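You operate a simulated robot arm through the tools that you are given. There is no shell and no other tool. Be economical: measure what you need, move in short steps, check, and stop when the job is done.

Carry out the task below with a simulated robot arm. There is one attempt and no reset: what you move stays moved.

TASK
Tip the blue saucer out into the small bucket, set pot and saucer up again and test the soil.
Fine: saucer back where it stood, blue pot in the saucer, soil gauge pushed into the pot's soil last.
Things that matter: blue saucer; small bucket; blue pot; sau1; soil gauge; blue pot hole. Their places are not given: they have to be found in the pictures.

It is judged by the outcome, as a careful person would: the job done as asked, and still so three seconds after it is handed in. It fails if anything else is knocked over, pushed out of place, dropped, spilled or broken.

THE ROBOT
A 6-joint arm with a two-finger parallel gripper, fixed in place. Base frame: the origin is at the foot of the arm, x ahead of it, y to its left, z up; the work surface is at about z = 0.78. Lengths are in m, angles in degrees, forces in N, time in s.
With the tool pointing down near the work surface it reaches from about 0.26 to 0.68 m from the base axis. Its first joint turns from -66.0 to 66.0 degrees. Payload 2.9 kg.
Tool frame: the origin (TCP) lies between the finger pads and is the grasp point; the fingertips stand 0.03 m ahead of it; z points along the fingers, y is the line along which they close. The gripper opens to 0.11 m. The fingers are 0.02 m wide and 0.01 m thick; the gripper's body (0.048 by 0.112 m) begins 0.055 m behind the TCP.
Orientation is that of the tool frame in the base frame, as a unit quaternion [x, y, z, w]. With the fingers straight down and closing along the base's y, the tool's x points along the base's -x, its y along +y and its z along -z.

THE INTERFACE
- The arm moves only by the tool jog_arm. Its argument "series" is text: rows parted by semicolons, each of 7 numbers parted by spaces: the finger opening in m, from 0 to 0.11, then the shift along the tool's x, y, z in units of 50 mm (1.0 is 50 mm), then the turn, a rotation vector about the tool's x, y, z in units of 4 degrees (1.0 is 4 degrees). In form: gripper dx dy dz ax ay az; .... A call has 1 to 12 rows; each row shifts and turns the commanded pose from where the row before left it, along the tool's axes as they then stand. A call with a number of a shift or a turn outside -1 to 1 is refused whole. A row lasts 0.2 s, in which the tool goes at most 0.05 m and 8.6 degrees; a call with a longer step from one row to the next is refused whole, and so is a gripper value outside its range. A pose out of reach is approached as far as the arm can. The call stops where the force on the tool passes 70 N (or 10 N more than at its start, if that is more) or the arm is blocked; 0.2 s more then pass. The fingers move at their own pace (about 0.108 m/s each) and stop on an object; they squeeze with about 36 N. The grip force told is the motor's: it shows also when the fingers shut on nothing. Time passes only in rows, and 0.2 s behind the last, so rows that do not move let the fingers close. It gives the time, the measured TCP pose, the force on the tool (base axes), the opening and the grip force at its end, in the units of the frame above (readings bear some noise).
- Cameras (640 x 400 px; columns grow to the right, rows downward): "scene" is fixed at [0.069, 0.4306, 1.3923]; the picture's right is [-0.79, -0.61, 0.00], its down [-0.28, 0.36, -0.89] and it looks along [0.55, -0.70, -0.45] (base axes); focal length 214 px, centre (320, 200). "wrist" rides on the gripper at [-0.036, 0, -0.057] in the tool frame; the picture's right is [0.00, -1.00, 0.00], its down [0.97, 0.00, -0.24] and it looks along [0.24, 0.00, 0.97] (tool axes); focal length 218 px, centre (320, 200).
- get_image(camera): a new picture of that camera. No time passes.
- pixel_to_xyz(camera, pixels): there is no depth. For up to 12 entries [column, row, z] of the newest picture of that camera ("zoom" is the newest enlarged one), the place [x, y] in the base frame at which the ray of that pixel passes the height z, good to about 0.002 m, but the place of the scene camera against the robot may be out by one fixed shift of up to 0.012 m in any direction. No time passes.
- inspect(camera, box): a new picture of the part [left, top, right, bottom] of that camera's present view, enlarged. No time passes.
- finish_job(): hands the job in; it is judged then, once.

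Work in short steps. Measure before you move; look again where a grasp or a placing could have gone wrong, and mend it. You have 80 turns and 38 pictures in all, the two below and enlarged ones among them. Open the gripper and draw the arm clear of the work before you hand the job in, unless the task says otherwise; then end with one line.

The tools are called by a JSON object that holds its "api" and its "payload". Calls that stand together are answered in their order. jog_arm: Moves the arm, as the interface text tells. Its arguments: {"type":"object","properties":{"series":{"type":"string"}},"required":["series"]} The other tools are called the same way: get_image (camera) takes a picture; pixel_to_xyz (camera, pixels) gives the place at which the rays of pixels pass given heights; inspect (camera, box) takes an enlarged picture of a part of a camera's view; finish_job () hands the job in.

At the start:

```text
clock: 0.0
position: [0.3999, 0.1345, 1.2813]
tool_rot: [0.0, 1.0, 0.001, 0.0]
wrist_force: [-1.2, 0.4, 0.0]
gripper_width: 0.1099
grip_force: 0.1
```

scene: 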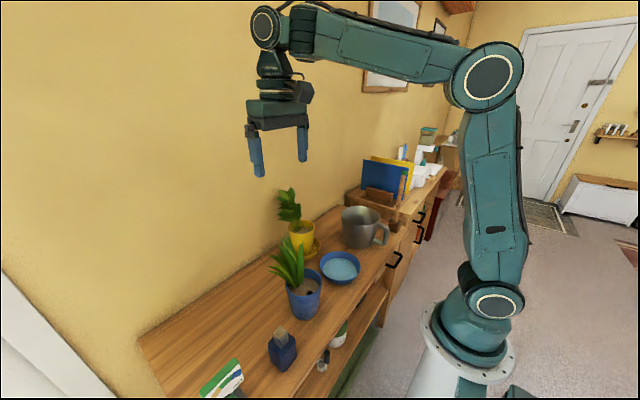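
wrist: 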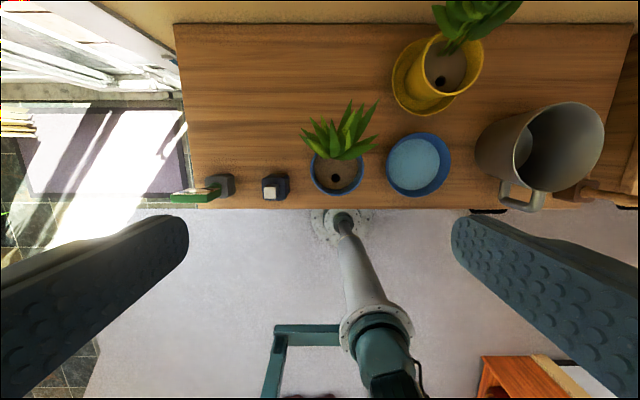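

I start by enlarging both views to identify the objects.

{"api": "inspect", "payload": {"camera": "wrist", "box": [160, 90, 400, 240]}}

{"api": "inspect", "payload": {"camera": "wrist", "box": [370, 70, 640, 240]}}

{"api": "inspect", "payload": {"camera": "scene", "box": [180, 240, 380, 400]}}

{"api": "inspect", "payload": {"camera": "scene", "box": [260, 170, 440, 290]}}

```text
2.67 times, centred on (280, 165) of wrist
```

zoom: 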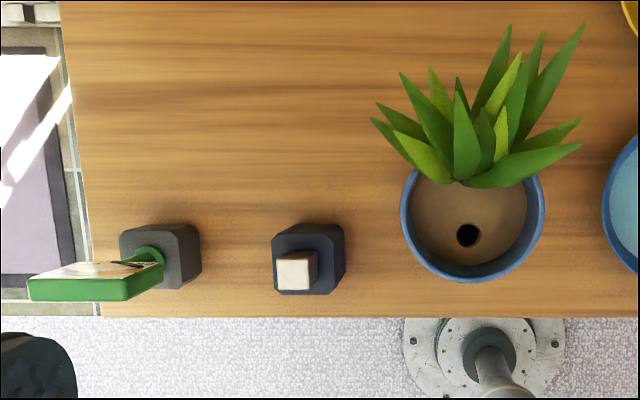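

```text
2.35 times, centred on (505, 155) of wrist
```

zoom: 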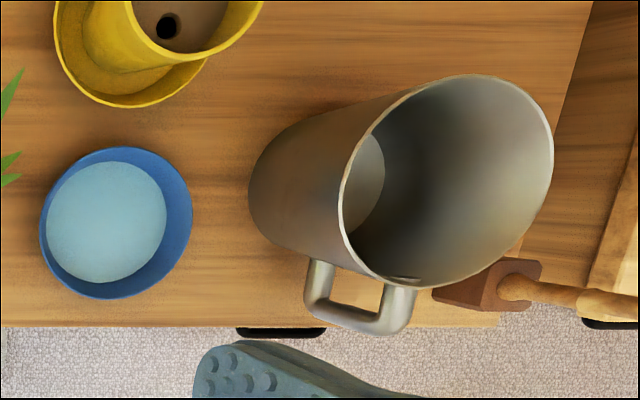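

```text
2.50 times, centred on (280, 320) of scene
```

zoom: 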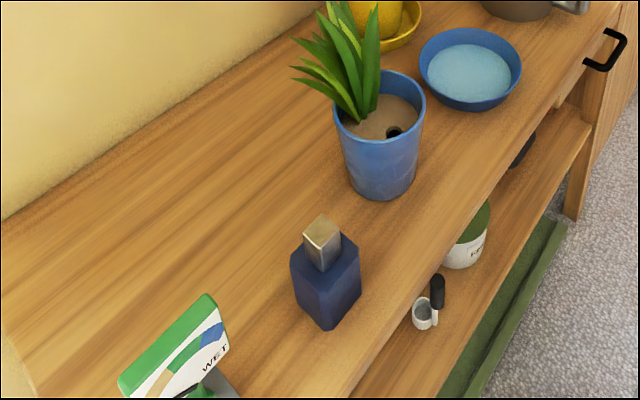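

```text
3.33 times, centred on (350, 230) of scene
```

zoom: 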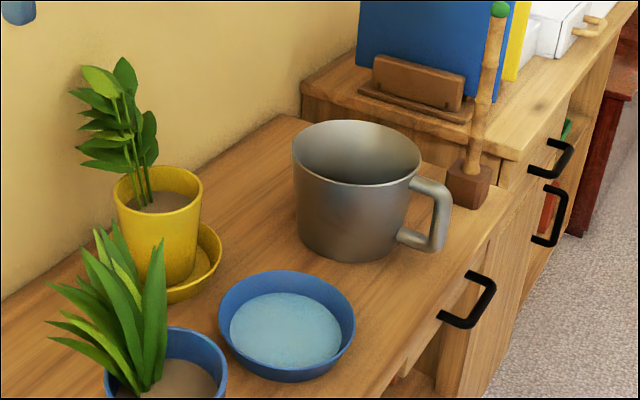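

The gauge (green/white head "WET") stands in a grey block at left. The saucer with water is at wrist (419,164), the blue pot at (338,172) and the metal mug-like bucket at right. Now I measure them.

{"api": "pixel_to_xyz", "payload": {"camera": "wrist", "pixels": [[386, 166, 0.81], [452, 164, 0.81], [420, 132, 0.81], [418, 197, 0.81], [311, 168, 0.88], [364, 168, 0.88], [336, 178, 0.87], [336, 196, 0.88], [550, 148, 0.92], [518, 200, 0.9], [220, 187, 0.8], [200, 193, 0.93]]}}

{"api": "pixel_to_xyz", "payload": {"camera": "scene", "pixels": [[320, 268, 0.81], [361, 268, 0.81], [340, 285, 0.78], [288, 290, 0.88], [321, 290, 0.88], [303, 319, 0.78], [341, 212, 0.92], [381, 214, 0.92], [361, 248, 0.78], [282, 370, 0.78], [304, 292, 0.87], [381, 245, 0.8]]}}

```text
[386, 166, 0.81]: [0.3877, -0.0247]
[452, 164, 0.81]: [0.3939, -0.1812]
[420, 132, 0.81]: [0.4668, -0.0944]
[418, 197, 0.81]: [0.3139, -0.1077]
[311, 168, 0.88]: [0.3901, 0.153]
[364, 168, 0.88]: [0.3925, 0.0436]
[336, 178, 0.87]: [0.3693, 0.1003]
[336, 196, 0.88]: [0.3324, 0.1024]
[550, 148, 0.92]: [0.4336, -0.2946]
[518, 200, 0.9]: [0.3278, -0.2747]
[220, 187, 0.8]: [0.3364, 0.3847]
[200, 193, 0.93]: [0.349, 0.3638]
```

```text
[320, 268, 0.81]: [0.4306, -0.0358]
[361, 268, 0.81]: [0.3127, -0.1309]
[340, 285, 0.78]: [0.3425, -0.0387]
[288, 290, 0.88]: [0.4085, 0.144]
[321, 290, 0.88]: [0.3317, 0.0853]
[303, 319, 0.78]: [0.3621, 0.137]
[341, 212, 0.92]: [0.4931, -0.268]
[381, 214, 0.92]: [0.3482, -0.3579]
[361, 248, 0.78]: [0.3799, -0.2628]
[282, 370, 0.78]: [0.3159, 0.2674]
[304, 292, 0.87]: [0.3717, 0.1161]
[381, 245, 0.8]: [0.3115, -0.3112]
```

I move over the saucer/bucket area for a second view to triangulate heights.

{"api": "jog_arm", "payload": {"series": "0.11 -0.16 -0.9 0.2 0 0 0;0.11 -0.16 -0.9 0.2 0 0 0;0.11 -0.16 -0.9 0.2 0 0 0;0.11 -0.16 -0.9 0.2 0 0 0;0.11 -0.16 -0.9 0.2 0 0 0;0.11 0 -0.9 0.2 0 0 0;0.11 0 0 0 0 0 0"}}

{"api": "get_image", "payload": {"camera": "wrist"}}

```text
clock: 1.6
position: [0.4405, -0.1369, 1.2198]
tool_rot: [0.0, 1.0, 0.0, 0.0]
wrist_force: [-0.6, -0.5, 0.3]
gripper_width: 0.1099
grip_force: 0.1
```

```text
31 pictures are left
```

wrist: 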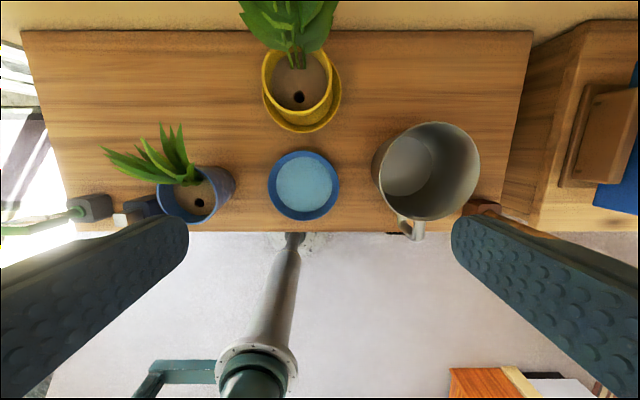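

{"api": "inspect", "payload": {"camera": "wrist", "box": [250, 90, 510, 252]}}

{"api": "pixel_to_xyz", "payload": {"camera": "wrist", "pixels": [[267, 186, 0.82], [340, 186, 0.82], [304, 151, 0.82], [304, 221, 0.82], [267, 186, 0.8], [340, 186, 0.8], [480, 170, 0.93], [405, 170, 0.93], [436, 122, 0.93], [430, 220, 0.93], [372, 165, 0.78], [342, 30, 0.78]]}}

```text
2.46 times, centred on (380, 171) of wrist
```

zoom: 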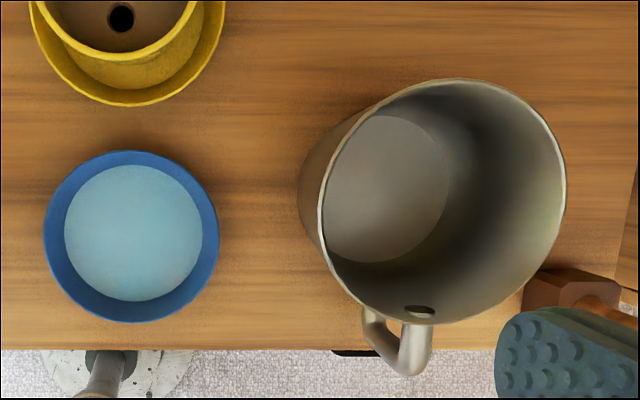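

```text
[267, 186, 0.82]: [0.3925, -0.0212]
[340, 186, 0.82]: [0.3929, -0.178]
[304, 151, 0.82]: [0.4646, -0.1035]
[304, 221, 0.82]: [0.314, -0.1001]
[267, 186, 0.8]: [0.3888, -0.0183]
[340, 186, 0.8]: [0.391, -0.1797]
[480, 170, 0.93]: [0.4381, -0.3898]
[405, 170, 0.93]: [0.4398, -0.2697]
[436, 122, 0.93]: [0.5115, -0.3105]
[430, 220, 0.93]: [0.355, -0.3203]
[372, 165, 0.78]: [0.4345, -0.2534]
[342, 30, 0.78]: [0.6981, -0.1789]
```

Estimates: saucer rim centre (0.390,-0.100), r≈0.078, rim z≈0.817. Bucket centre (0.43,-0.32), rim z≈0.907. I plan to pinch the saucer's rim at its far-right side, so I yaw +45° and come down for a closer look.

{"api": "jog_arm", "payload": {"series": "0.11 0 0 0.25 0 0 -0.9375;0.11 0 0 0.25 0 0 -0.9375;0.11 0 0 0.25 0 0 -0.9375;0.11 0 0 0.25 0 0 -0.9375;0.11 0 0 0.25 0 0 -0.9375;0.11 0 0 0.25 0 0 -0.9375;0.11 0 0 0.25 0 0 -0.9375;0.11 0 0 0.25 0 0 -0.9375;0.11 0 0 0.25 0 0 -0.9375;0.11 0 0 0.25 0 0 -0.9375;0.11 0 0 0.25 0 0 -0.9375;0.11 0 0 0.25 0 0 -0.9375"}}

{"api": "get_image", "payload": {"camera": "wrist"}}

```text
clock: 4.2
position: [0.4397, -0.1366, 1.0699]
tool_rot: [-0.383, 0.924, -0.001, 0.0]
wrist_force: [-0.4, 1.0, -0.1]
gripper_width: 0.1101
grip_force: 0.1
```

```text
29 pictures are left
```

wrist: 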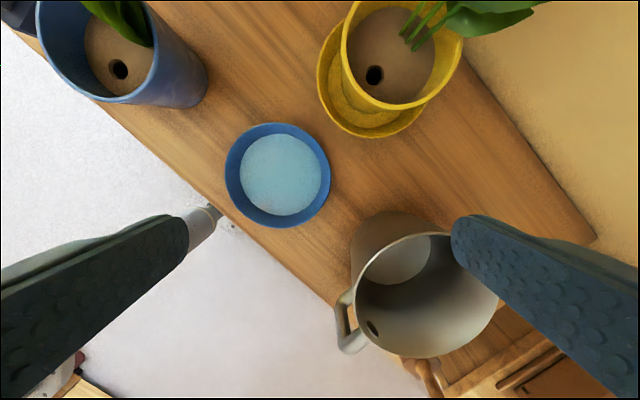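

{"api": "inspect", "payload": {"camera": "wrist", "box": [190, 90, 510, 290]}}

{"api": "pixel_to_xyz", "payload": {"camera": "wrist", "pixels": [[225, 175, 0.817], [331, 175, 0.817], [278, 122, 0.817], [278, 229, 0.817], [353, 295, 0.907], [499, 295, 0.907], [426, 232, 0.907], [426, 358, 0.907], [329, 70, 0.8], [375, 138, 0.8], [464, 30, 0.88], [343, 30, 0.88]]}}

```text
2.00 times, centred on (350, 190) of wrist
```

zoom: 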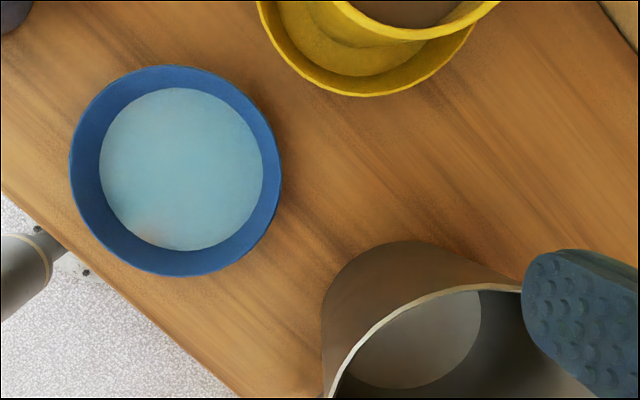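

```text
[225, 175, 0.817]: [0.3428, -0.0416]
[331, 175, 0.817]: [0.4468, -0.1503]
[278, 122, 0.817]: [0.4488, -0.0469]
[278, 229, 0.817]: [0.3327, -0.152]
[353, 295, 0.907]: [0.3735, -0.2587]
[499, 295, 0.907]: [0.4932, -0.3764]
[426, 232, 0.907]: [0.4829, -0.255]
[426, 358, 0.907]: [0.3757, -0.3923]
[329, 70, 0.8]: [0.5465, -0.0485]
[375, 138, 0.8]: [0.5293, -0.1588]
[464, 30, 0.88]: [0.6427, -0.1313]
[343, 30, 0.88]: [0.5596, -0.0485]
```

Saucer centre ≈(0.392,-0.098), r≈0.0765; bucket centre ≈(0.431,-0.320). I move to a pre-grasp pose by the right-far rim and tilt 30° to match the flared wall.

{"api": "jog_arm", "payload": {"series": "0.06 0.035 -0.2475 0.7 0 0 0;0.03 0.035 -0.2475 0.7 0 0 0;0.03 0.035 -0.2475 0.7 0 0 0;0.03 0.035 -0.2475 0.7 0 0 0;0.03 0 0 0 -0.9375 0 0;0.03 0 0 0 -0.9375 0 0;0.03 0 0 0 -0.9375 0 0;0.03 0 0 0 -0.9375 0 0;0.03 0 0 0 -0.9375 0 0;0.03 0 0 0 -0.9375 0 0;0.03 0 0 0 -0.9375 0 0;0.03 0 0 0 -0.9375 0 0"}}

{"api": "get_image", "payload": {"camera": "wrist"}}

```text
clock: 6.8
position: [0.4588, -0.1823, 0.9291]
tool_rot: [-0.37, 0.895, 0.229, -0.094]
wrist_force: [-0.2, 0.0, 0.0]
gripper_width: 0.03
grip_force: 0.1
out of reach, approached as far as the arm can: row 12
```

```text
27 pictures are left
```

wrist: 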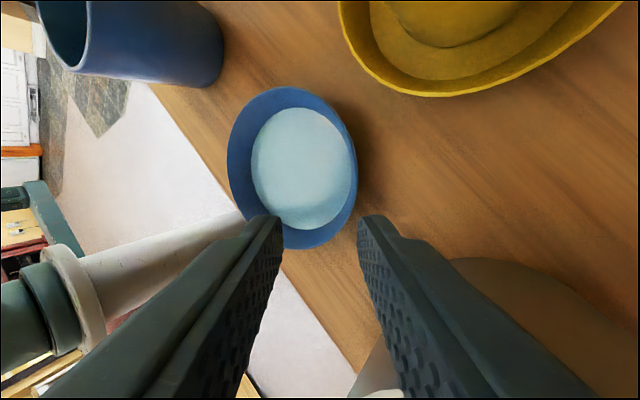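

The 30° tilt is at the reach limit; I back off to about 22°.

{"api": "jog_arm", "payload": {"series": "0.03 0 0 0 1 0 0;0.03 0 0 0 1 0 0;0.03 0 0 0 0 0 0"}}

```text
clock: 7.6
position: [0.4603, -0.1827, 0.9297]
tool_rot: [-0.376, 0.907, 0.176, -0.073]
wrist_force: [0.5, -0.2, 1.0]
gripper_width: 0.0299
grip_force: 0.0
```

{"api": "jog_arm", "payload": {"series": "0.03 -0.115 -0.11 0.58 0 0 0;0.03 -0.115 -0.11 0.58 0 0 0;0.03 0 0 0 0 0 0"}}

{"api": "get_image", "payload": {"camera": "wrist"}}

```text
clock: 8.4
position: [0.4592, -0.1666, 0.8714]
tool_rot: [-0.376, 0.907, 0.177, -0.072]
wrist_force: [0.1, 0.0, -0.5]
gripper_width: 0.0298
grip_force: 0.1
```

```text
26 pictures are left
```

wrist: 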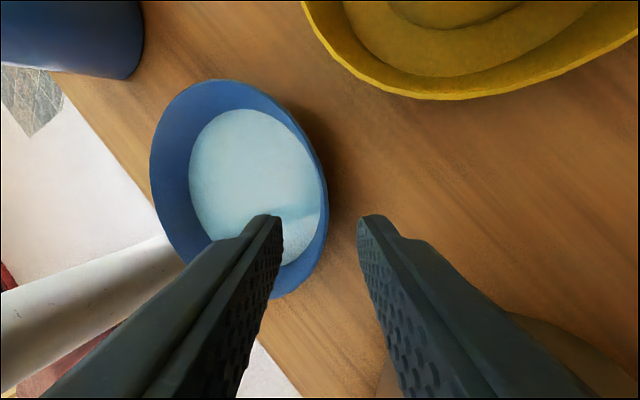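

The rim's outer edge at (327,210) sits between the fingertips (280 and 362). I advance 5 cm along the tool axis and look.

{"api": "jog_arm", "payload": {"series": "0.03 0 -0.02 0.25 0 0 0;0.03 0 -0.02 0.25 0 0 0;0.03 0 0 0.25 0 0 0;0.03 0 0 0.25 0 0 0;0.03 0 0 0 0 0 0"}}

{"api": "get_image", "payload": {"camera": "wrist"}}

```text
clock: 9.6
position: [0.4475, -0.1552, 0.8231]
tool_rot: [-0.376, 0.907, 0.176, -0.073]
wrist_force: [-0.4, -0.4, 0.6]
gripper_width: 0.0298
grip_force: 0.1
```

```text
25 pictures are left
```

wrist: 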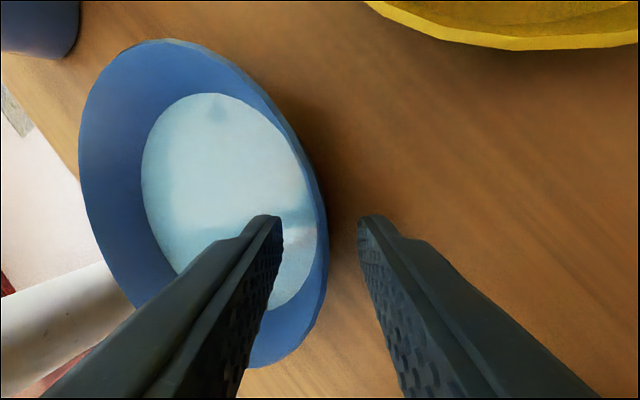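

The wall is between the fingers; I close now.

{"api": "jog_arm", "payload": {"series": "0.02 0 0 0 0 0 0;0.01 0 0 0 0 0 0;0 0 0 0 0 0 0;0 0 0 0 0 0 0;0 0 0 0 0 0 0"}}

{"api": "get_image", "payload": {"camera": "wrist"}}

```text
clock: 10.8
position: [0.4479, -0.1546, 0.8252]
tool_rot: [-0.377, 0.907, 0.176, -0.072]
wrist_force: [-0.4, 1.5, 13.3]
gripper_width: 0.0029
grip_force: 36.0
```

```text
24 pictures are left
```

wrist: 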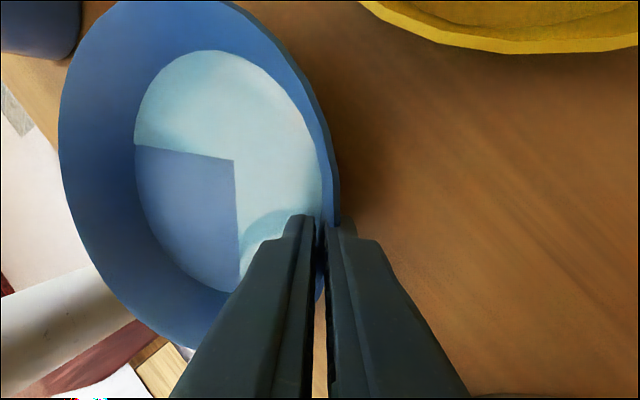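

The grip holds (2.9 mm wall), but the saucer tipped a little, with its left/near edge up. I lift slightly and turn back 4°, then check.

{"api": "jog_arm", "payload": {"series": "0 0 0.04 -0.09 0 0 0;0 0 0.04 -0.09 0 0 0;0 0 0.075 -0.185 0.5 0 0;0 0 0.075 -0.185 0.5 0 0;0 0 0 0 0 0 0"}}

{"api": "get_image", "payload": {"camera": "wrist"}}

{"api": "inspect", "payload": {"camera": "scene", "box": [260, 170, 440, 290]}}

```text
clock: 12.0
position: [0.4467, -0.1545, 0.8545]
tool_rot: [-0.378, 0.913, 0.143, -0.059]
wrist_force: [0.0, -1.0, -1.1]
gripper_width: 0.0028
grip_force: 36.0
```

```text
23 pictures are left
```

wrist: 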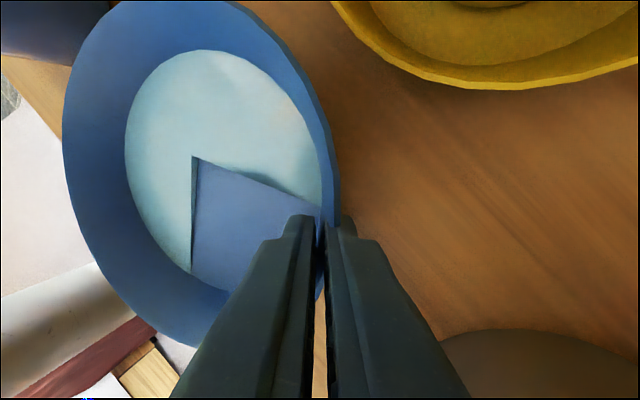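

```text
3.33 times, centred on (350, 230) of scene
```

zoom: 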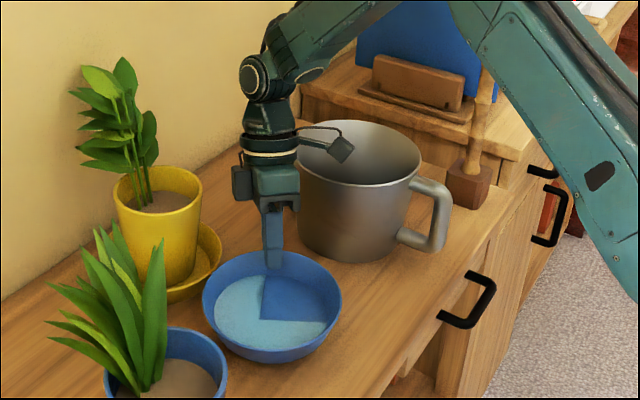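

The saucer is free and nearly level, with no spill visible. I raise it gently straight up about 15 cm.

{"api": "jog_arm", "payload": {"series": "0 0 0.06 -0.19 0 0 0;0 0 0.12 -0.38 0 0 0;0 0 0.15 -0.476 0 0 0;0 0 0.15 -0.476 0 0 0;0 0 0.15 -0.476 0 0 0;0 0 0.15 -0.476 0 0 0;0 0 0.12 -0.38 0 0 0;0 0 0.06 -0.19 0 0 0;0 0 0 0 0 0 0"}}

{"api": "get_image", "payload": {"camera": "scene"}}

```text
clock: 14.0
position: [0.4478, -0.1545, 1.0144]
tool_rot: [-0.377, 0.913, 0.144, -0.06]
wrist_force: [0.6, 0.1, -1.9]
gripper_width: 0.0031
grip_force: 36.4
```

```text
21 pictures are left
```

scene: 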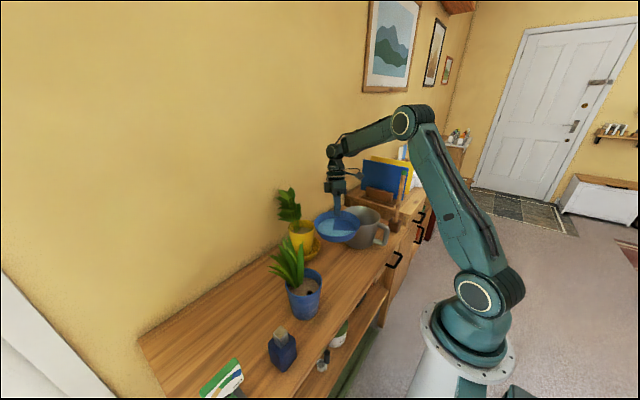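

Now I yaw 45° about vertical, which keeps the saucer level, so that it can be poured toward the robot within reach.

{"api": "jog_arm", "payload": {"series": "0 0 0 0 0 0.143 -0.446;0 0 0 0 0 0.287 -0.8925;0 0 0 0 0 0.287 -0.8925;0 0 0 0 0 0.287 -0.8925;0 0 0 0 0 0.287 -0.8925;0 0 0 0 0 0.287 -0.8925;0 0 0 0 0 0.287 -0.8925;0 0 0 0 0 0.287 -0.8925;0 0 0 0 0 0.287 -0.8925;0 0 0 0 0 0.287 -0.8925;0 0 0 0 0 0.287 -0.8925;0 0 0 0 0 0.287 -0.8925"}}

```text
clock: 16.6
position: [0.4475, -0.1542, 1.0128]
tool_rot: [-0.687, 0.71, 0.112, -0.107]
wrist_force: [-0.1, 1.1, -0.7]
gripper_width: 0.0029
grip_force: 36.3
```

{"api": "jog_arm", "payload": {"series": "0 0.2 -0.11 -0.036 0 0 0;0 0.4 -0.22 -0.072 0 0 0;0 0.45 -0.25 -0.08 0 0 0;0 0.45 -0.25 -0.08 0 0 0;0 0.45 -0.25 -0.08 0 0 0;0 0.45 -0.25 -0.08 0 0 0;0 0.45 -0.25 -0.08 0 0 0;0 0.3 -0.17 -0.054 0 0 0;0 0.17 -0.09 -0.028 0 0 0;0 0 0 0 0 0 0"}}

{"api": "inspect", "payload": {"camera": "scene", "box": [280, 120, 440, 260]}}

{"api": "get_image", "payload": {"camera": "wrist"}}

```text
clock: 18.8
position: [0.5101, -0.1992, 0.9911]
tool_rot: [-0.686, 0.713, 0.118, -0.087]
wrist_force: [0.0, -0.7, -1.3]
gripper_width: 0.0025
grip_force: 36.1
out of reach, approached as far as the arm can: row 4, 5, 6, 7, 8, 9
```

```text
2.86 times, centred on (360, 190) of scene
```

zoom: 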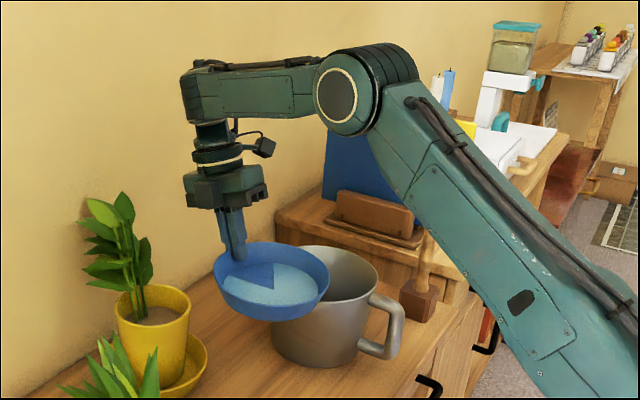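

```text
19 pictures are left
```

wrist: 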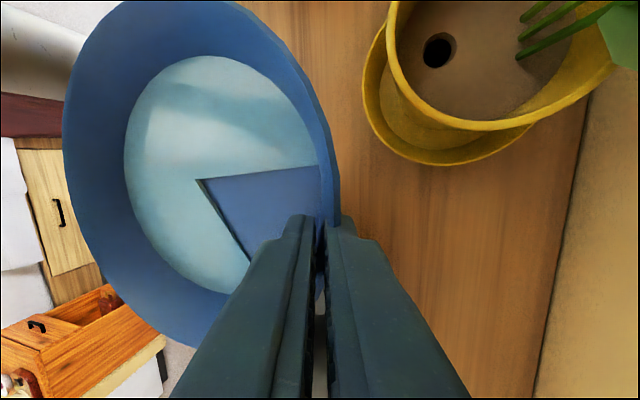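

The inward-tilted tool hits a wrist bend limit when tipped radially. I turn the saucer another 37° so that the tip is sideways to the arm, and re-level it.

{"api": "jog_arm", "payload": {"series": "0 0 0.19 0.06 0 0.323 -0.886;0 0 0.19 0.06 0 0.323 -0.886;0 0 0 0 0 0.323 -0.886;0 0 0 0 0 0.323 -0.886;0 0 0 0 0 0.323 -0.886;0 0 0 0 0 0.323 -0.886;0 0 0 0 0 0.323 -0.886;0 0 0 0 0 0.323 -0.886;0 0 0 0 0 0.323 -0.886;0 0 0 0 0 0.323 -0.886;0 0 0 0 0 0 0"}}

```text
clock: 21.2
position: [0.4732, -0.204, 0.9874]
tool_rot: [0.878, -0.452, -0.062, 0.145]
wrist_force: [0.8, 0.4, -0.9]
gripper_width: 0.003
grip_force: 35.6
out of reach, approached as far as the arm can: row 10
```

{"api": "jog_arm", "payload": {"series": "0 0.2 -0.044 -0.01 0 0 0;0 0.352 -0.0775 -0.017 0 0 0;0 0.352 -0.0775 -0.017 0 0 0;0 0.352 -0.0775 -0.017 0 0 0;0 0.152 -0.033 -0.007 0 0 0;0 0 0 0 0 0 0"}}

{"api": "inspect", "payload": {"camera": "scene", "box": [280, 120, 440, 260]}}

```text
clock: 22.6
position: [0.4934, -0.2205, 0.954]
tool_rot: [0.878, -0.453, -0.061, 0.144]
wrist_force: [-0.4, 3.3, 6.7]
gripper_width: 0.0033
grip_force: 35.5
out of reach, approached as far as the arm can: row 1, 2, 3, 4, 5
```

```text
2.86 times, centred on (360, 190) of scene
```

zoom: 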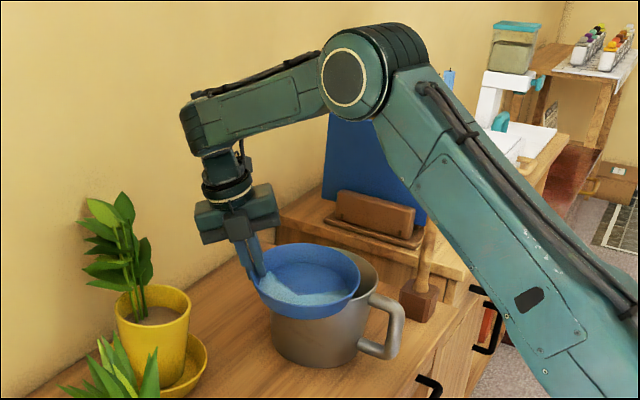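

The arm sagged along a limit to z 0.954, and the saucer may be touching the bucket rim. I lift straight away, then yaw back 20° and take off some tilt.

{"api": "jog_arm", "payload": {"series": "0 0.009 0.124 -0.38 0 0 0;0 0.009 0.124 -0.38 0 0 0;0 0.004 0.06 -0.19 0.2 -0.311 0.95;0 0 0 0 0.2 -0.311 0.95;0 0 0 0 0.2 -0.311 0.95;0 0 0 0 0.2 -0.311 0.95;0 0 0 0 0.2 -0.311 0.95;0 0 0 0 0 0 0"}}

{"api": "inspect", "payload": {"camera": "scene", "box": [280, 120, 440, 260]}}

```text
clock: 24.4
position: [0.4787, -0.2078, 0.9906]
tool_rot: [0.792, -0.598, -0.071, 0.1]
wrist_force: [0.1, 0.2, -1.6]
gripper_width: 0.0027
grip_force: 35.6
out of reach, approached as far as the arm can: row 1, 2
```

```text
2.86 times, centred on (360, 190) of scene
```

zoom: 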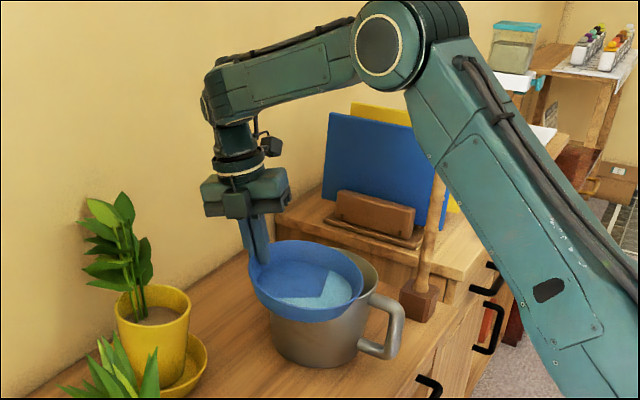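

The bucket is undisturbed. I take the tool tilt down a touch and move toward the pour spot in small steps, with a little height margin.

{"api": "jog_arm", "payload": {"series": "0 0.15 -0.05 -0.05 0.25 0 0;0 0.3 -0.12 -0.04 0.25 0 0;0 0.3 -0.12 -0.03 0.25 0 0;0 0.3 -0.12 -0.03 0.25 0 0;0 0.3 -0.12 -0.03 0 0 0;0 0 0 0 0 0 0"}}

```text
clock: 25.8
position: [0.5235, -0.266, 0.994]
tool_rot: [0.795, -0.601, -0.049, 0.073]
wrist_force: [0.1, 0.5, -1.1]
gripper_width: 0.003
grip_force: 36.4
```

Good: it's reachable now. I finish the move so the lip is over the bucket, then start tipping slowly about the lip.

{"api": "jog_arm", "payload": {"series": "0 0.265 -0.12 -0.03 0 0 0;0 0.265 -0.12 -0.03 0 0 0;0 0 0 0 0 0 0;0 0 0.02 -0.148 0.75 0 0;0 0 0.02 -0.148 0.75 0 0;0 0 0.02 -0.148 0.75 0 0;0 0 0.02 -0.148 0.75 0 0;0 0 0.02 -0.148 0.75 0 0;0 0 0.02 -0.148 0.75 0 0"}}

{"api": "inspect", "payload": {"camera": "scene", "box": [280, 120, 440, 260]}}

```text
clock: 27.8
position: [0.5256, -0.2835, 1.0304]
tool_rot: [0.796, -0.601, 0.046, -0.054]
wrist_force: [0.1, -0.2, -0.6]
gripper_width: 0.0028
grip_force: 36.2
out of reach, approached as far as the arm can: row 1, 2, 4
```

```text
2.86 times, centred on (360, 190) of scene
```

zoom: 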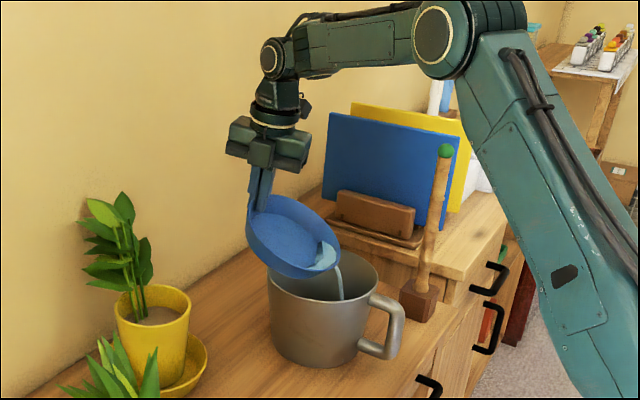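

Water streams into the bucket, near its front side. I keep tipping while drifting the lip slightly farther over the bucket.

{"api": "jog_arm", "payload": {"series": "0 0 -0.03 -0.136 0.75 0 0;0 0 -0.03 -0.136 0.75 0 0;0 0 -0.03 -0.13 0.75 0 0;0 0 -0.02 -0.12 0.75 0 0;0 0 -0.02 -0.12 0.75 0 0;0 0 0.02 -0.14 0.75 0 0;0 0 0.04 -0.14 0.75 0 0;0 0 0.06 -0.148 0.75 0 0;0 0 0.06 -0.148 0.75 0 0;0 0 0.06 -0.148 0.75 0 0"}}

{"api": "inspect", "payload": {"camera": "scene", "box": [280, 120, 440, 260]}}

```text
clock: 30.0
position: [0.4963, -0.2901, 1.088]
tool_rot: [0.755, -0.569, 0.201, -0.257]
wrist_force: [0.9, -0.1, 0.3]
gripper_width: 0.0024
grip_force: 35.5
```

```text
2.86 times, centred on (360, 190) of scene
```

zoom: 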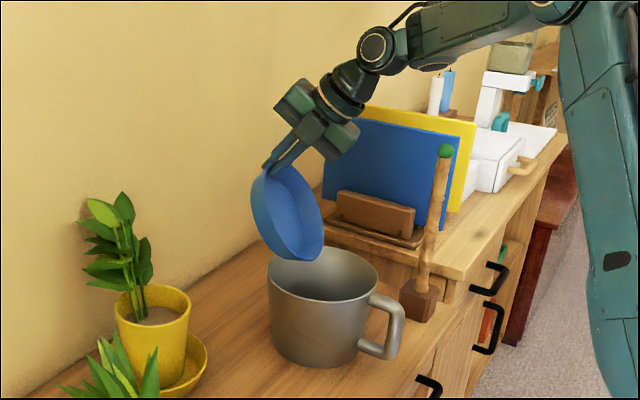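

The stream has ended at about 56° tilt. I tip further to nearly vertical so that it drains entirely.

{"api": "jog_arm", "payload": {"series": "0 0 0.082 -0.197 1 0 0;0 0 0.082 -0.197 1 0 0;0 0 0.082 -0.197 1 0 0;0 0 0.082 -0.197 1 0 0;0 0 0.082 -0.197 1 0 0;0 0 0.082 -0.197 1 0 0;0 0 0.082 -0.197 1 0 0;0 0 0.082 -0.197 1 0 0;0 0 0.082 -0.197 1 0 0;0 0 0 0 0 0 0;0 0 0 0 0 0 0"}}

{"api": "inspect", "payload": {"camera": "scene", "box": [260, 120, 440, 260]}}

```text
clock: 32.4
position: [0.4285, -0.3074, 1.1094]
tool_rot: [0.639, -0.479, 0.366, -0.478]
wrist_force: [0.4, -0.1, -1.1]
gripper_width: 0.0023
grip_force: 36.3
out of reach, approached as far as the arm can: row 8, 9
```

```text
2.86 times, centred on (350, 190) of scene
```

zoom: 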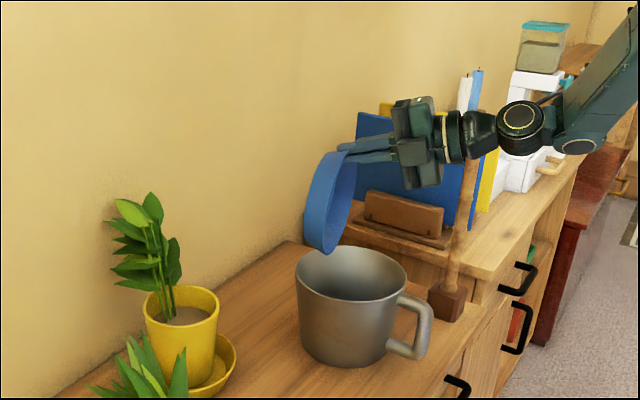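

The saucer is vertical and empty, and nothing appears outside the bucket. I reverse the tipping.

{"api": "jog_arm", "payload": {"series": "0 0 -0.068 0.203 -1 0 0;0 0 -0.068 0.203 -1 0 0;0 0 -0.068 0.203 -1 0 0;0 0 -0.068 0.203 -1 0 0;0 0 -0.068 0.203 -1 0 0;0 0 -0.068 0.203 -1 0 0;0 0 -0.068 0.203 -1 0 0;0 0 -0.068 0.203 -1 0 0;0 0 -0.068 0.203 -1 0 0;0 0 -0.068 0.203 -1 0 0;0 0 -0.068 0.203 -1 0 0;0 0 -0.068 0.203 -1 0 0"}}

```text
clock: 35.0
position: [0.5417, -0.2752, 1.0677]
tool_rot: [0.778, -0.587, 0.138, -0.176]
wrist_force: [-0.3, -0.2, -0.8]
gripper_width: 0.0025
grip_force: 36.2
```

{"api": "jog_arm", "payload": {"series": "0 -0.675 0.245 -0.125 0 0 0;0 -0.675 0.245 -0.125 0 0 0;0 -0.675 0.245 -0.125 0 0 0;0 -0.675 0.245 -0.125 0 0 0;0 0 0 0 -1 0 0;0 0 0 0 -1 0 0;0 0 0 0 -1 0 0;0 0 0 0 -1 0 0;0 0 0 0 -1 0 0;0 0 0 0 -1 0 0;0 0 0 0 -1 0 0;0 0 0 0 -1 0 0"}}

```text
clock: 37.6
position: [0.4524, -0.1596, 1.0673]
tool_rot: [0.796, -0.603, -0.026, 0.044]
wrist_force: [0.9, -0.2, 0.2]
gripper_width: 0.0026
grip_force: 35.9
```

{"api": "jog_arm", "payload": {"series": "0 0 0 0 0 -0.1 0.99;0 0 0 0 0 -0.1 0.99;0 0 0 0 0 -0.1 0.99;0 0 0 0 0 -0.1 0.99;0 0 0 0 0 -0.1 0.99;0 0 0 0 0 -0.1 0.99;0 0 0 0 0 -0.1 0.99;0 0 0 0 0 -0.1 0.99;0 0 0 0 0 -0.1 0.99;0 0 0 0 0 -0.1 0.99;0 0 0 0 0 -0.1 0.99;0 0 0 0 0 -0.1 0.99"}}

{"api": "jog_arm", "payload": {"series": "0 0 0 0 0 -0.1 0.99;0 0 0 0 0 -0.1 0.99;0 0 0 0 0 -0.1 0.99;0 0 0 0 -1 0 0;0 0 0 0 -1 0 0;0 0 0 0 -0.8 0 0;0 0 0 0 0 0 0"}}

{"api": "get_image", "payload": {"camera": "scene"}}

{"api": "get_image", "payload": {"camera": "wrist"}}

```text
clock: 40.2
position: [0.453, -0.1593, 1.0681]
tool_rot: [-0.484, 0.874, 0.04, -0.028]
wrist_force: [0.5, -0.4, -0.5]
gripper_width: 0.0024
grip_force: 36.6
```

```text
clock: 41.8
position: [0.4528, -0.1605, 1.0668]
tool_rot: [-0.386, 0.911, 0.131, -0.06]
wrist_force: [0.0, 0.6, -0.7]
gripper_width: 0.0025
grip_force: 36.0
```

```text
13 pictures are left
```

scene: 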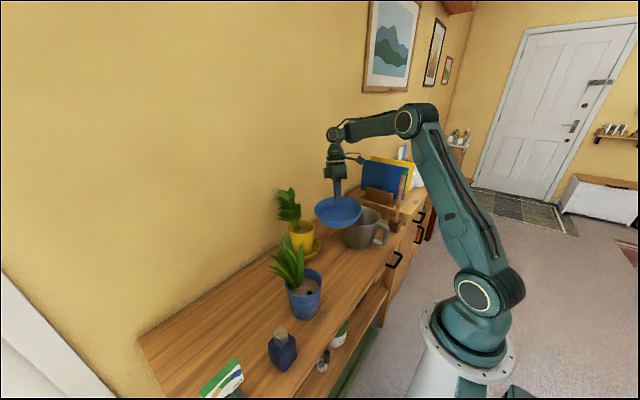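

```text
12 pictures are left
```

wrist: 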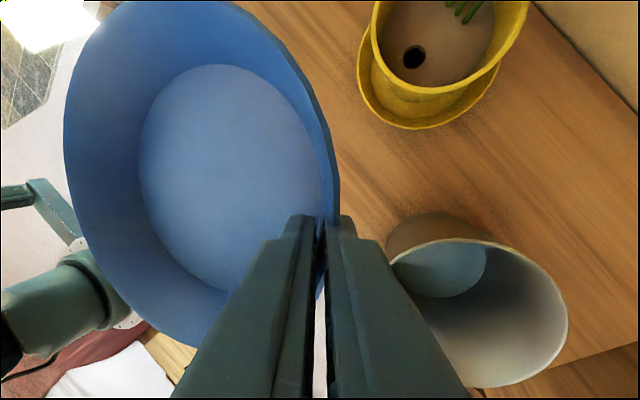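

The saucer is empty and the bucket holds the water. I lower the saucer back over its original spot.

{"api": "jog_arm", "payload": {"series": "0 0 -0.203 0.747 0 0 0;0 0 -0.203 0.747 0 0 0;0 0 -0.203 0.747 0 0 0;0 0 -0.203 0.747 0 0 0;0 0 -0.203 0.747 0 0 0;0 0 -0.19 0.7 0 0 0;0 0 0 0 0 0 0"}}

{"api": "inspect", "payload": {"camera": "scene", "box": [260, 200, 420, 300]}}

```text
clock: 43.4
position: [0.4476, -0.1585, 0.8377]
tool_rot: [-0.387, 0.911, 0.131, -0.06]
wrist_force: [0.0, 0.9, -0.2]
gripper_width: 0.0024
grip_force: 36.3
```

```text
4.00 times, centred on (340, 250) of scene
```

zoom: 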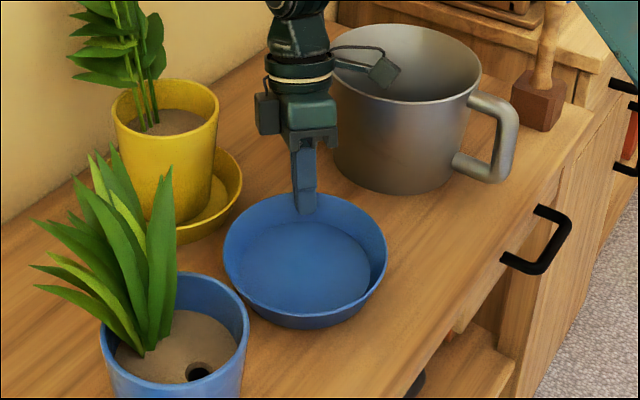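

{"api": "jog_arm", "payload": {"series": "0 -0.056 -0.005 0.0575 0 0 0;0 0 -0.017 0.0575 0 0 0;0 0 -0.017 0.0575 0 0 0;0 0 -0.017 0.0575 0 0 0;0 0 0 0 0 0 0"}}

```text
clock: 44.6
position: [0.4486, -0.1544, 0.8258]
tool_rot: [-0.387, 0.911, 0.131, -0.06]
wrist_force: [0.6, -4.9, 14.4]
gripper_width: 0.0031
grip_force: 36.2
```

Contact (14 N). I release and retreat along the tool axis.

{"api": "jog_arm", "payload": {"series": "0.012 0 0 0 0 0 0;0.03 0 0 0 0 0 0;0.03 0 0 0 0 0 0;0.03 0 0 -0.3 0 0 0;0.03 0 0 -0.5 0 0 0;0.03 0 0 -0.8 0 0 0;0.03 0 0 -0.9 0 0 0;0.03 0 0 -0.9 0 0 0"}}

{"api": "jog_arm", "payload": {"series": "0.11 0 0 -0.5 1 0 0;0.11 0 0 -0.5 1 0 0;0.11 0 0 -0.5 1 0 0;0.11 0 0 -0.5 1 0 0;0.11 0.2 0.4 0 0.1 0 0.9;0.11 0.2 0.4 0 0 0 0.9;0.11 0.2 0.4 0 0 0 0.9;0.11 0.2 0.4 0 0 0 0.9;0.11 0.2 0.4 0 0 0 0.9;0.11 0.2 0.4 0 0 0 0.9;0.11 0.2 0.4 0 0 0 0.9"}}

{"api": "get_image", "payload": {"camera": "wrist"}}

```text
clock: 46.4
position: [0.4859, -0.188, 0.9881]
tool_rot: [-0.386, 0.911, 0.132, -0.061]
wrist_force: [0.4, -0.5, 0.3]
gripper_width: 0.0299
grip_force: 0.1
```

```text
clock: 48.8
position: [0.3614, -0.1271, 1.0873]
tool_rot: [-0.181, 0.983, -0.001, -0.004]
wrist_force: [-0.2, 1.3, -0.6]
gripper_width: 0.1099
grip_force: 0.2
```

```text
10 pictures are left
```

wrist: 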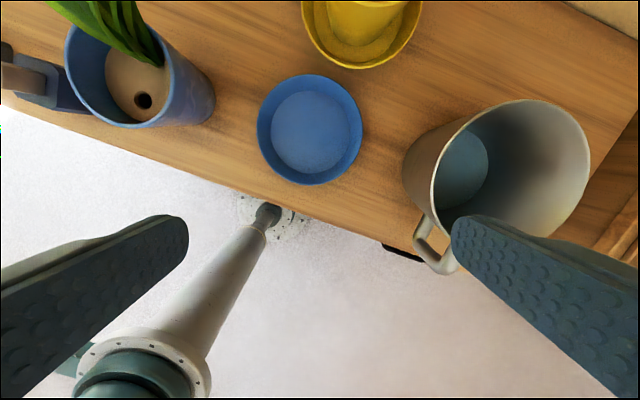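

{"api": "pixel_to_xyz", "payload": {"camera": "wrist", "pixels": [[256, 129, 0.817], [363, 129, 0.817], [310, 74, 0.817], [310, 186, 0.817], [142, 101, 0.87], [142, 101, 0.86], [169, 80, 0.88], [128, 128, 0.88], [214, 92, 0.78], [271, 129, 0.785], [350, 129, 0.785]]}}

```text
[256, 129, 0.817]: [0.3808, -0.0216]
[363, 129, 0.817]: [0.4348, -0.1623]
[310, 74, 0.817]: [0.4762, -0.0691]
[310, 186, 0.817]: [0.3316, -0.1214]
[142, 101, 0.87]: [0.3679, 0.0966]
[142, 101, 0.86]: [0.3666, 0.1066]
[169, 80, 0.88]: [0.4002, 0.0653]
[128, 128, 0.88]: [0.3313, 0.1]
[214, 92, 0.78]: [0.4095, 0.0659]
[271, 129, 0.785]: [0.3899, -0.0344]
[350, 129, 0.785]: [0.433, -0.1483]
```

The saucer sits flat. I compare its position with the initial scene zoom, using the same box.

{"api": "inspect", "payload": {"camera": "scene", "box": [260, 170, 440, 290]}}

```text
3.33 times, centred on (350, 230) of scene
```

zoom: 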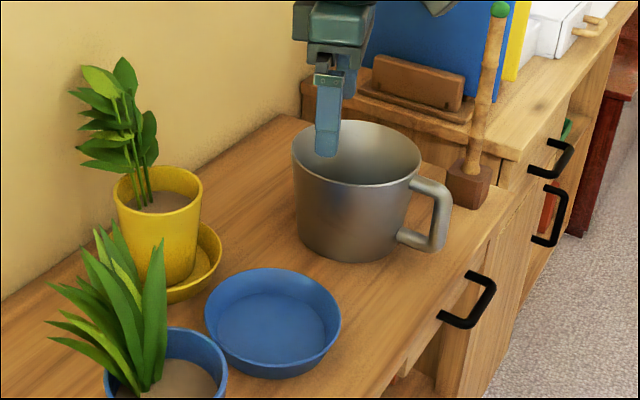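

{"api": "pixel_to_xyz", "payload": {"camera": "zoom", "pixels": [[287, 326.5, 0.8], [272.5, 323, 0.8]]}}

```text
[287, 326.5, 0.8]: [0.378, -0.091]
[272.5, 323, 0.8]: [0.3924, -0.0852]
```

The saucer stands (+14,+6) mm from its original place. I'll nudge it back by pushing its inner wall with closed fingers along the reverse direction; my yaw already matches.

{"api": "jog_arm", "payload": {"series": "0 -0.182 0.055 0.79 0 0 0;0 -0.182 0.055 0.79 0 0 0;0 -0.182 0.055 0.79 0 0 0;0 -0.182 0.055 0.79 0 0 0;0 -0.182 0.055 0.79 0 0 0;0 -0.182 0.055 0.79 0 0 0;0 0 0 0.15 0 0 0;0 0 0 0.15 0 0 0;0 0 0 0.14 0 0 0;0 0 0 0 0 0 0"}}

```text
clock: 51.0
position: [0.4043, -0.0928, 0.828]
tool_rot: [-0.181, 0.983, 0.0, -0.004]
wrist_force: [0.4, 0.1, 0.2]
gripper_width: 0.0
grip_force: 35.8
```

{"api": "jog_arm", "payload": {"series": "0 0.3 -0.01 0 0 0 0;0 0.3 -0.01 0 0 0 0;0 0.2 -0.01 0 0 0 0;0 0.12 -0.01 0 0 0 0;0 0.09 0 0 0 0 0;0 0.09 0 0 0 0 0;0 0.09 0 0 0 0 0;0 0.09 0 0 0 0 0;0 0.09 0 0 0 0 0;0 0 0 0 0 0 0"}}

{"api": "inspect", "payload": {"camera": "scene", "box": [260, 170, 440, 290]}}

```text
clock: 53.2
position: [0.3416, -0.1185, 0.8296]
tool_rot: [-0.182, 0.983, 0.0, -0.004]
wrist_force: [-0.5, 0.8, -0.5]
gripper_width: 0.0002
grip_force: 35.8
```

```text
3.33 times, centred on (350, 230) of scene
```

zoom: 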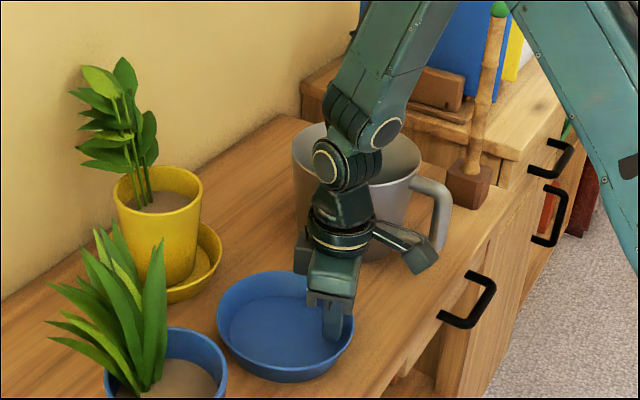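

The saucer is now within about 2 mm of its original place. I withdraw and move above the blue pot to look straight down.

{"api": "jog_arm", "payload": {"series": "0 -0.4 0 0 0 0 0;0 0 0 -0.9 0 0 0;0 0 0 -0.95 0 0 0;0 0 0 -0.95 0 0 0;0 0 0 -0.95 0 0 0;0 0 0 -0.95 0 0 0;0 0 0 -0.95 0 0 0;0.05 0 0 0 0 0 0.87;0.08 0 0 0 0 0 0.87;0.11 0 0 0 0 0 0.87;0.11 0 0 0 0 0 0.87;0.11 0 0 0 0 0 0.87"}}

{"api": "jog_arm", "payload": {"series": "0.11 -0.1 0.85 0 0 0 0.87;0.11 -0.1 0.85 0 0 0 0;0.11 -0.1 0.85 0 0 0 0;0.11 -0.1 0.85 0 0 0 0;0.11 -0.1 0.85 0 0 0 0;0.11 0 0 0 0 0 0"}}

{"api": "get_image", "payload": {"camera": "wrist"}}

```text
clock: 55.8
position: [0.3622, -0.1109, 1.1101]
tool_rot: [-0.03, 1.0, -0.001, -0.005]
wrist_force: [0.6, 0.3, 0.1]
gripper_width: 0.1102
grip_force: 0.1
```

```text
clock: 57.2
position: [0.3845, 0.1036, 1.1102]
tool_rot: [0.001, 1.0, -0.001, -0.004]
wrist_force: [0.5, 0.1, 0.2]
gripper_width: 0.1102
grip_force: 0.0
```

```text
7 pictures are left
```

wrist: 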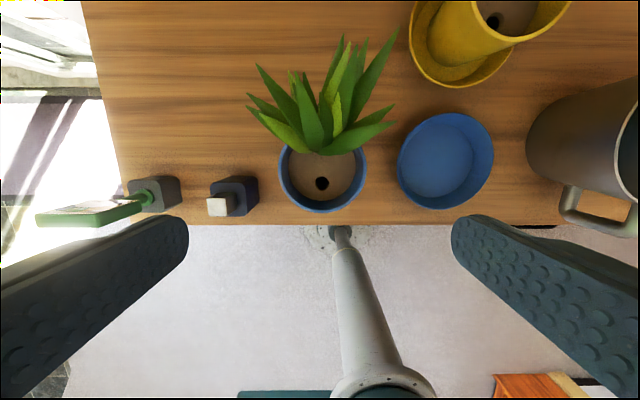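

Pictures are limited (7 left), so I measure the pot rim, hole, leaf tips and gauge from this one.

{"api": "pixel_to_xyz", "payload": {"camera": "wrist", "pixels": [[278.5, 172, 0.905], [367.5, 172, 0.905], [323, 213, 0.905], [322, 183, 0.88], [322, 183, 0.89], [398, 28, 0.95], [398, 28, 1.0], [343, 38, 1.0], [445, 160, 0.79], [155, 193, 0.82], [40, 220, 0.95], [148, 198, 0.9]]}}

{"api": "inspect", "payload": {"camera": "wrist", "box": [20, 80, 420, 240]}}

```text
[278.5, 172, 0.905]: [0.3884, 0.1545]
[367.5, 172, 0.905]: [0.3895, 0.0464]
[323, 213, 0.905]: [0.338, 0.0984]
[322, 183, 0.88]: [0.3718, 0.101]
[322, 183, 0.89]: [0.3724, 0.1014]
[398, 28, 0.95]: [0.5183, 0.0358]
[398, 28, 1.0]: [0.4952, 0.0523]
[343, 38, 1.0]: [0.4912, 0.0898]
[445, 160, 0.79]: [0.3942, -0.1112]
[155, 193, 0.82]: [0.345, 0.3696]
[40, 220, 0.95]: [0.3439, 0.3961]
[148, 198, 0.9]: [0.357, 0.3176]
```

```text
1.60 times, centred on (220, 160) of wrist
```

zoom: 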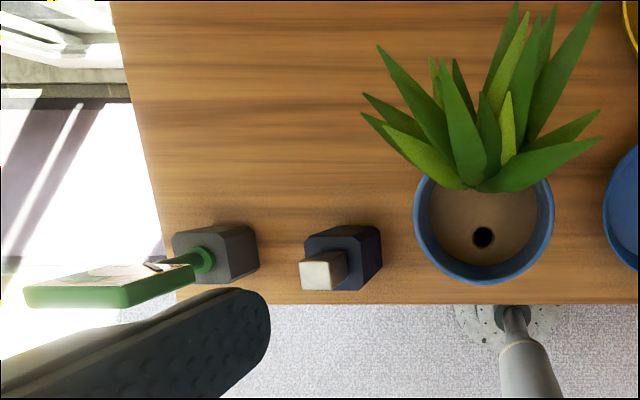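

Pot: rim centre ≈(0.391,0.1005), rim Ø≈0.107, z≈0.90, leaves lean to +x. I'll straddle it in y with the tool tilted 30° (fingers forward-down) so that the hand stays clear of the leaves.

{"api": "jog_arm", "payload": {"series": "0.11 0 0 0 0 -0.9375 0;0.11 0 0 0 0 -0.9375 0;0.11 0 0 0 0 -0.9375 0;0.11 0 0 0 0 -0.9375 0;0.11 0 0 0 0 -0.9375 0;0.11 0 0 0 0 -0.9375 0;0.11 0 0 0 0 -0.9375 0;0.11 0 0 0 0 -0.9375 0;0.11 0.58 -0.015 0.553 0 0 0;0.11 0.58 -0.015 0.553 0 0 0;0.11 0.58 -0.015 0.553 0 0 0;0.11 0.58 -0.015 0.553 0 0 0"}}

{"api": "get_image", "payload": {"camera": "wrist"}}

```text
clock: 59.8
position: [0.337, 0.0995, 0.958]
tool_rot: [0.0, 0.967, 0.0, 0.256]
wrist_force: [0.4, -0.2, 0.5]
gripper_width: 0.1099
grip_force: 0.1
```

```text
5 pictures are left
```

wrist: 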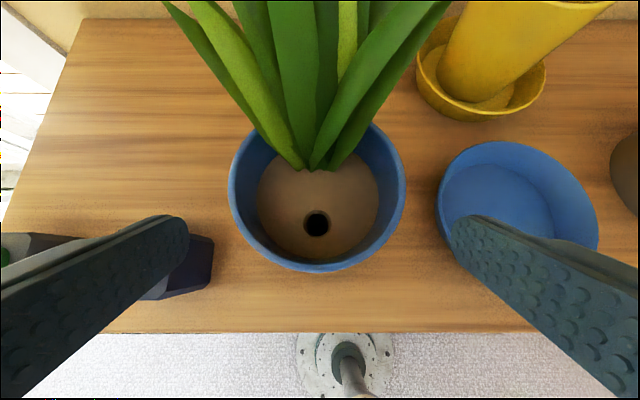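

The pot is centred between the fingers (rim 228–405). I advance along the tool axis to straddle it and close gently.

{"api": "jog_arm", "payload": {"series": "0.11 0 0.01 0.31 0 0 0;0.11 0 0.01 0.31 0 0 0;0.11 0 0.01 0.31 0 0 0;0.11 0 0.01 0.31 0 0 0;0.11 0 0 0.31 0 0 0;0.11 0 0 0.306 0 0 0;0.11 0 0 0 0 0 0"}}

```text
clock: 61.4
position: [0.3833, 0.1002, 0.8745]
tool_rot: [0.0, 0.967, -0.001, 0.255]
wrist_force: [0.5, -0.6, 0.0]
gripper_width: 0.1101
grip_force: 0.1
```

{"api": "jog_arm", "payload": {"series": "0.1 0 0 0 0 0 0;0.095 0 0 0 0 0 0;0.085 0 0 0 0 0 0;0.07 0 0 0 0 0 0;0.05 0 0 0 0 0 0;0.05 0 0 0 0 0 0"}}

```text
clock: 62.8
position: [0.3822, 0.1001, 0.8752]
tool_rot: [-0.001, 0.967, -0.002, 0.255]
wrist_force: [1.2, -3.8, -0.5]
gripper_width: 0.1016
grip_force: 36.1
```

Gripped (0.1016 m). I lift 7 cm and check.

{"api": "jog_arm", "payload": {"series": "0.05 -0.07 0 -0.12 0 0 0;0.05 -0.138 0 -0.244 0 0 0;0.05 -0.138 0 -0.244 0 0 0;0.05 -0.138 0 -0.244 0 0 0;0.05 -0.138 0 -0.244 0 0 0;0.05 -0.07 0 -0.12 0 0 0;0.05 0 0 0 0 0 0"}}

{"api": "inspect", "payload": {"camera": "scene", "box": [230, 180, 400, 320]}}

```text
clock: 64.4
position: [0.3846, 0.101, 0.9456]
tool_rot: [0.0, 0.967, -0.002, 0.254]
wrist_force: [-0.4, 0.8, -10.7]
gripper_width: 0.1018
grip_force: 36.3
```

```text
2.86 times, centred on (315, 250) of scene
```

zoom: 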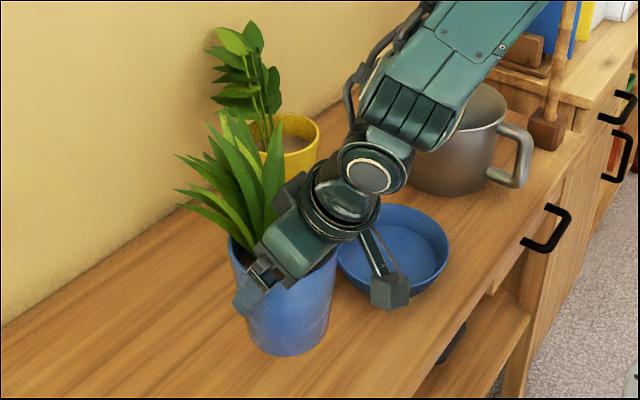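

The pot hangs upright (≈10 N). I carry it over the saucer.

{"api": "jog_arm", "payload": {"series": "0.05 0 -0.2 0 0 0 0;0.05 0 -0.4 0 0 0 0;0.05 0 -0.5 0 0 0 0;0.05 0 -0.5 0 0 0 0;0.05 0 -0.5 0 0 0 0;0.05 0 -0.5 0 0 0 0;0.05 0 -0.5 0 0 0 0;0.05 0 -0.4 0 0 0 0;0.05 0 -0.3 0 0 0 0;0.05 0 -0.19 0 0 0 0;0.05 0 0 0 0 0 0;0.05 0 0 0 0 0 0"}}

```text
clock: 67.0
position: [0.3846, -0.0977, 0.9462]
tool_rot: [0.0, 0.967, -0.001, 0.255]
wrist_force: [-0.5, 0.7, -11.5]
gripper_width: 0.1017
grip_force: 36.4
```

{"api": "jog_arm", "payload": {"series": "0.05 0.1265 0 0.2227 0 0 0;0.05 0.1265 0 0.2227 0 0 0;0.05 0.1265 0 0.2227 0 0 0;0.05 0.1265 0 0.2227 0 0 0;0.05 0.09 0 0.158 0 0 0;0.05 0.02 0 0.035 0 0 0;0.05 0.02 0 0.035 0 0 0;0.05 0 0 0 0 0 0"}}

```text
clock: 68.8
position: [0.385, -0.1003, 0.8814]
tool_rot: [-0.001, 0.967, -0.001, 0.255]
wrist_force: [0.0, -0.4, -11.4]
gripper_width: 0.1018
grip_force: 36.0
```

{"api": "jog_arm", "payload": {"series": "0.05 0.015 0 0.026 0 0 0;0.05 0.015 0 0.026 0 0 0;0.05 0 0 0 0 0 0"}}

```text
clock: 69.6
position: [0.3853, -0.0991, 0.8811]
tool_rot: [-0.002, 0.966, -0.002, 0.26]
wrist_force: [-6.1, -1.0, 26.0]
gripper_width: 0.102
grip_force: 36.1
```

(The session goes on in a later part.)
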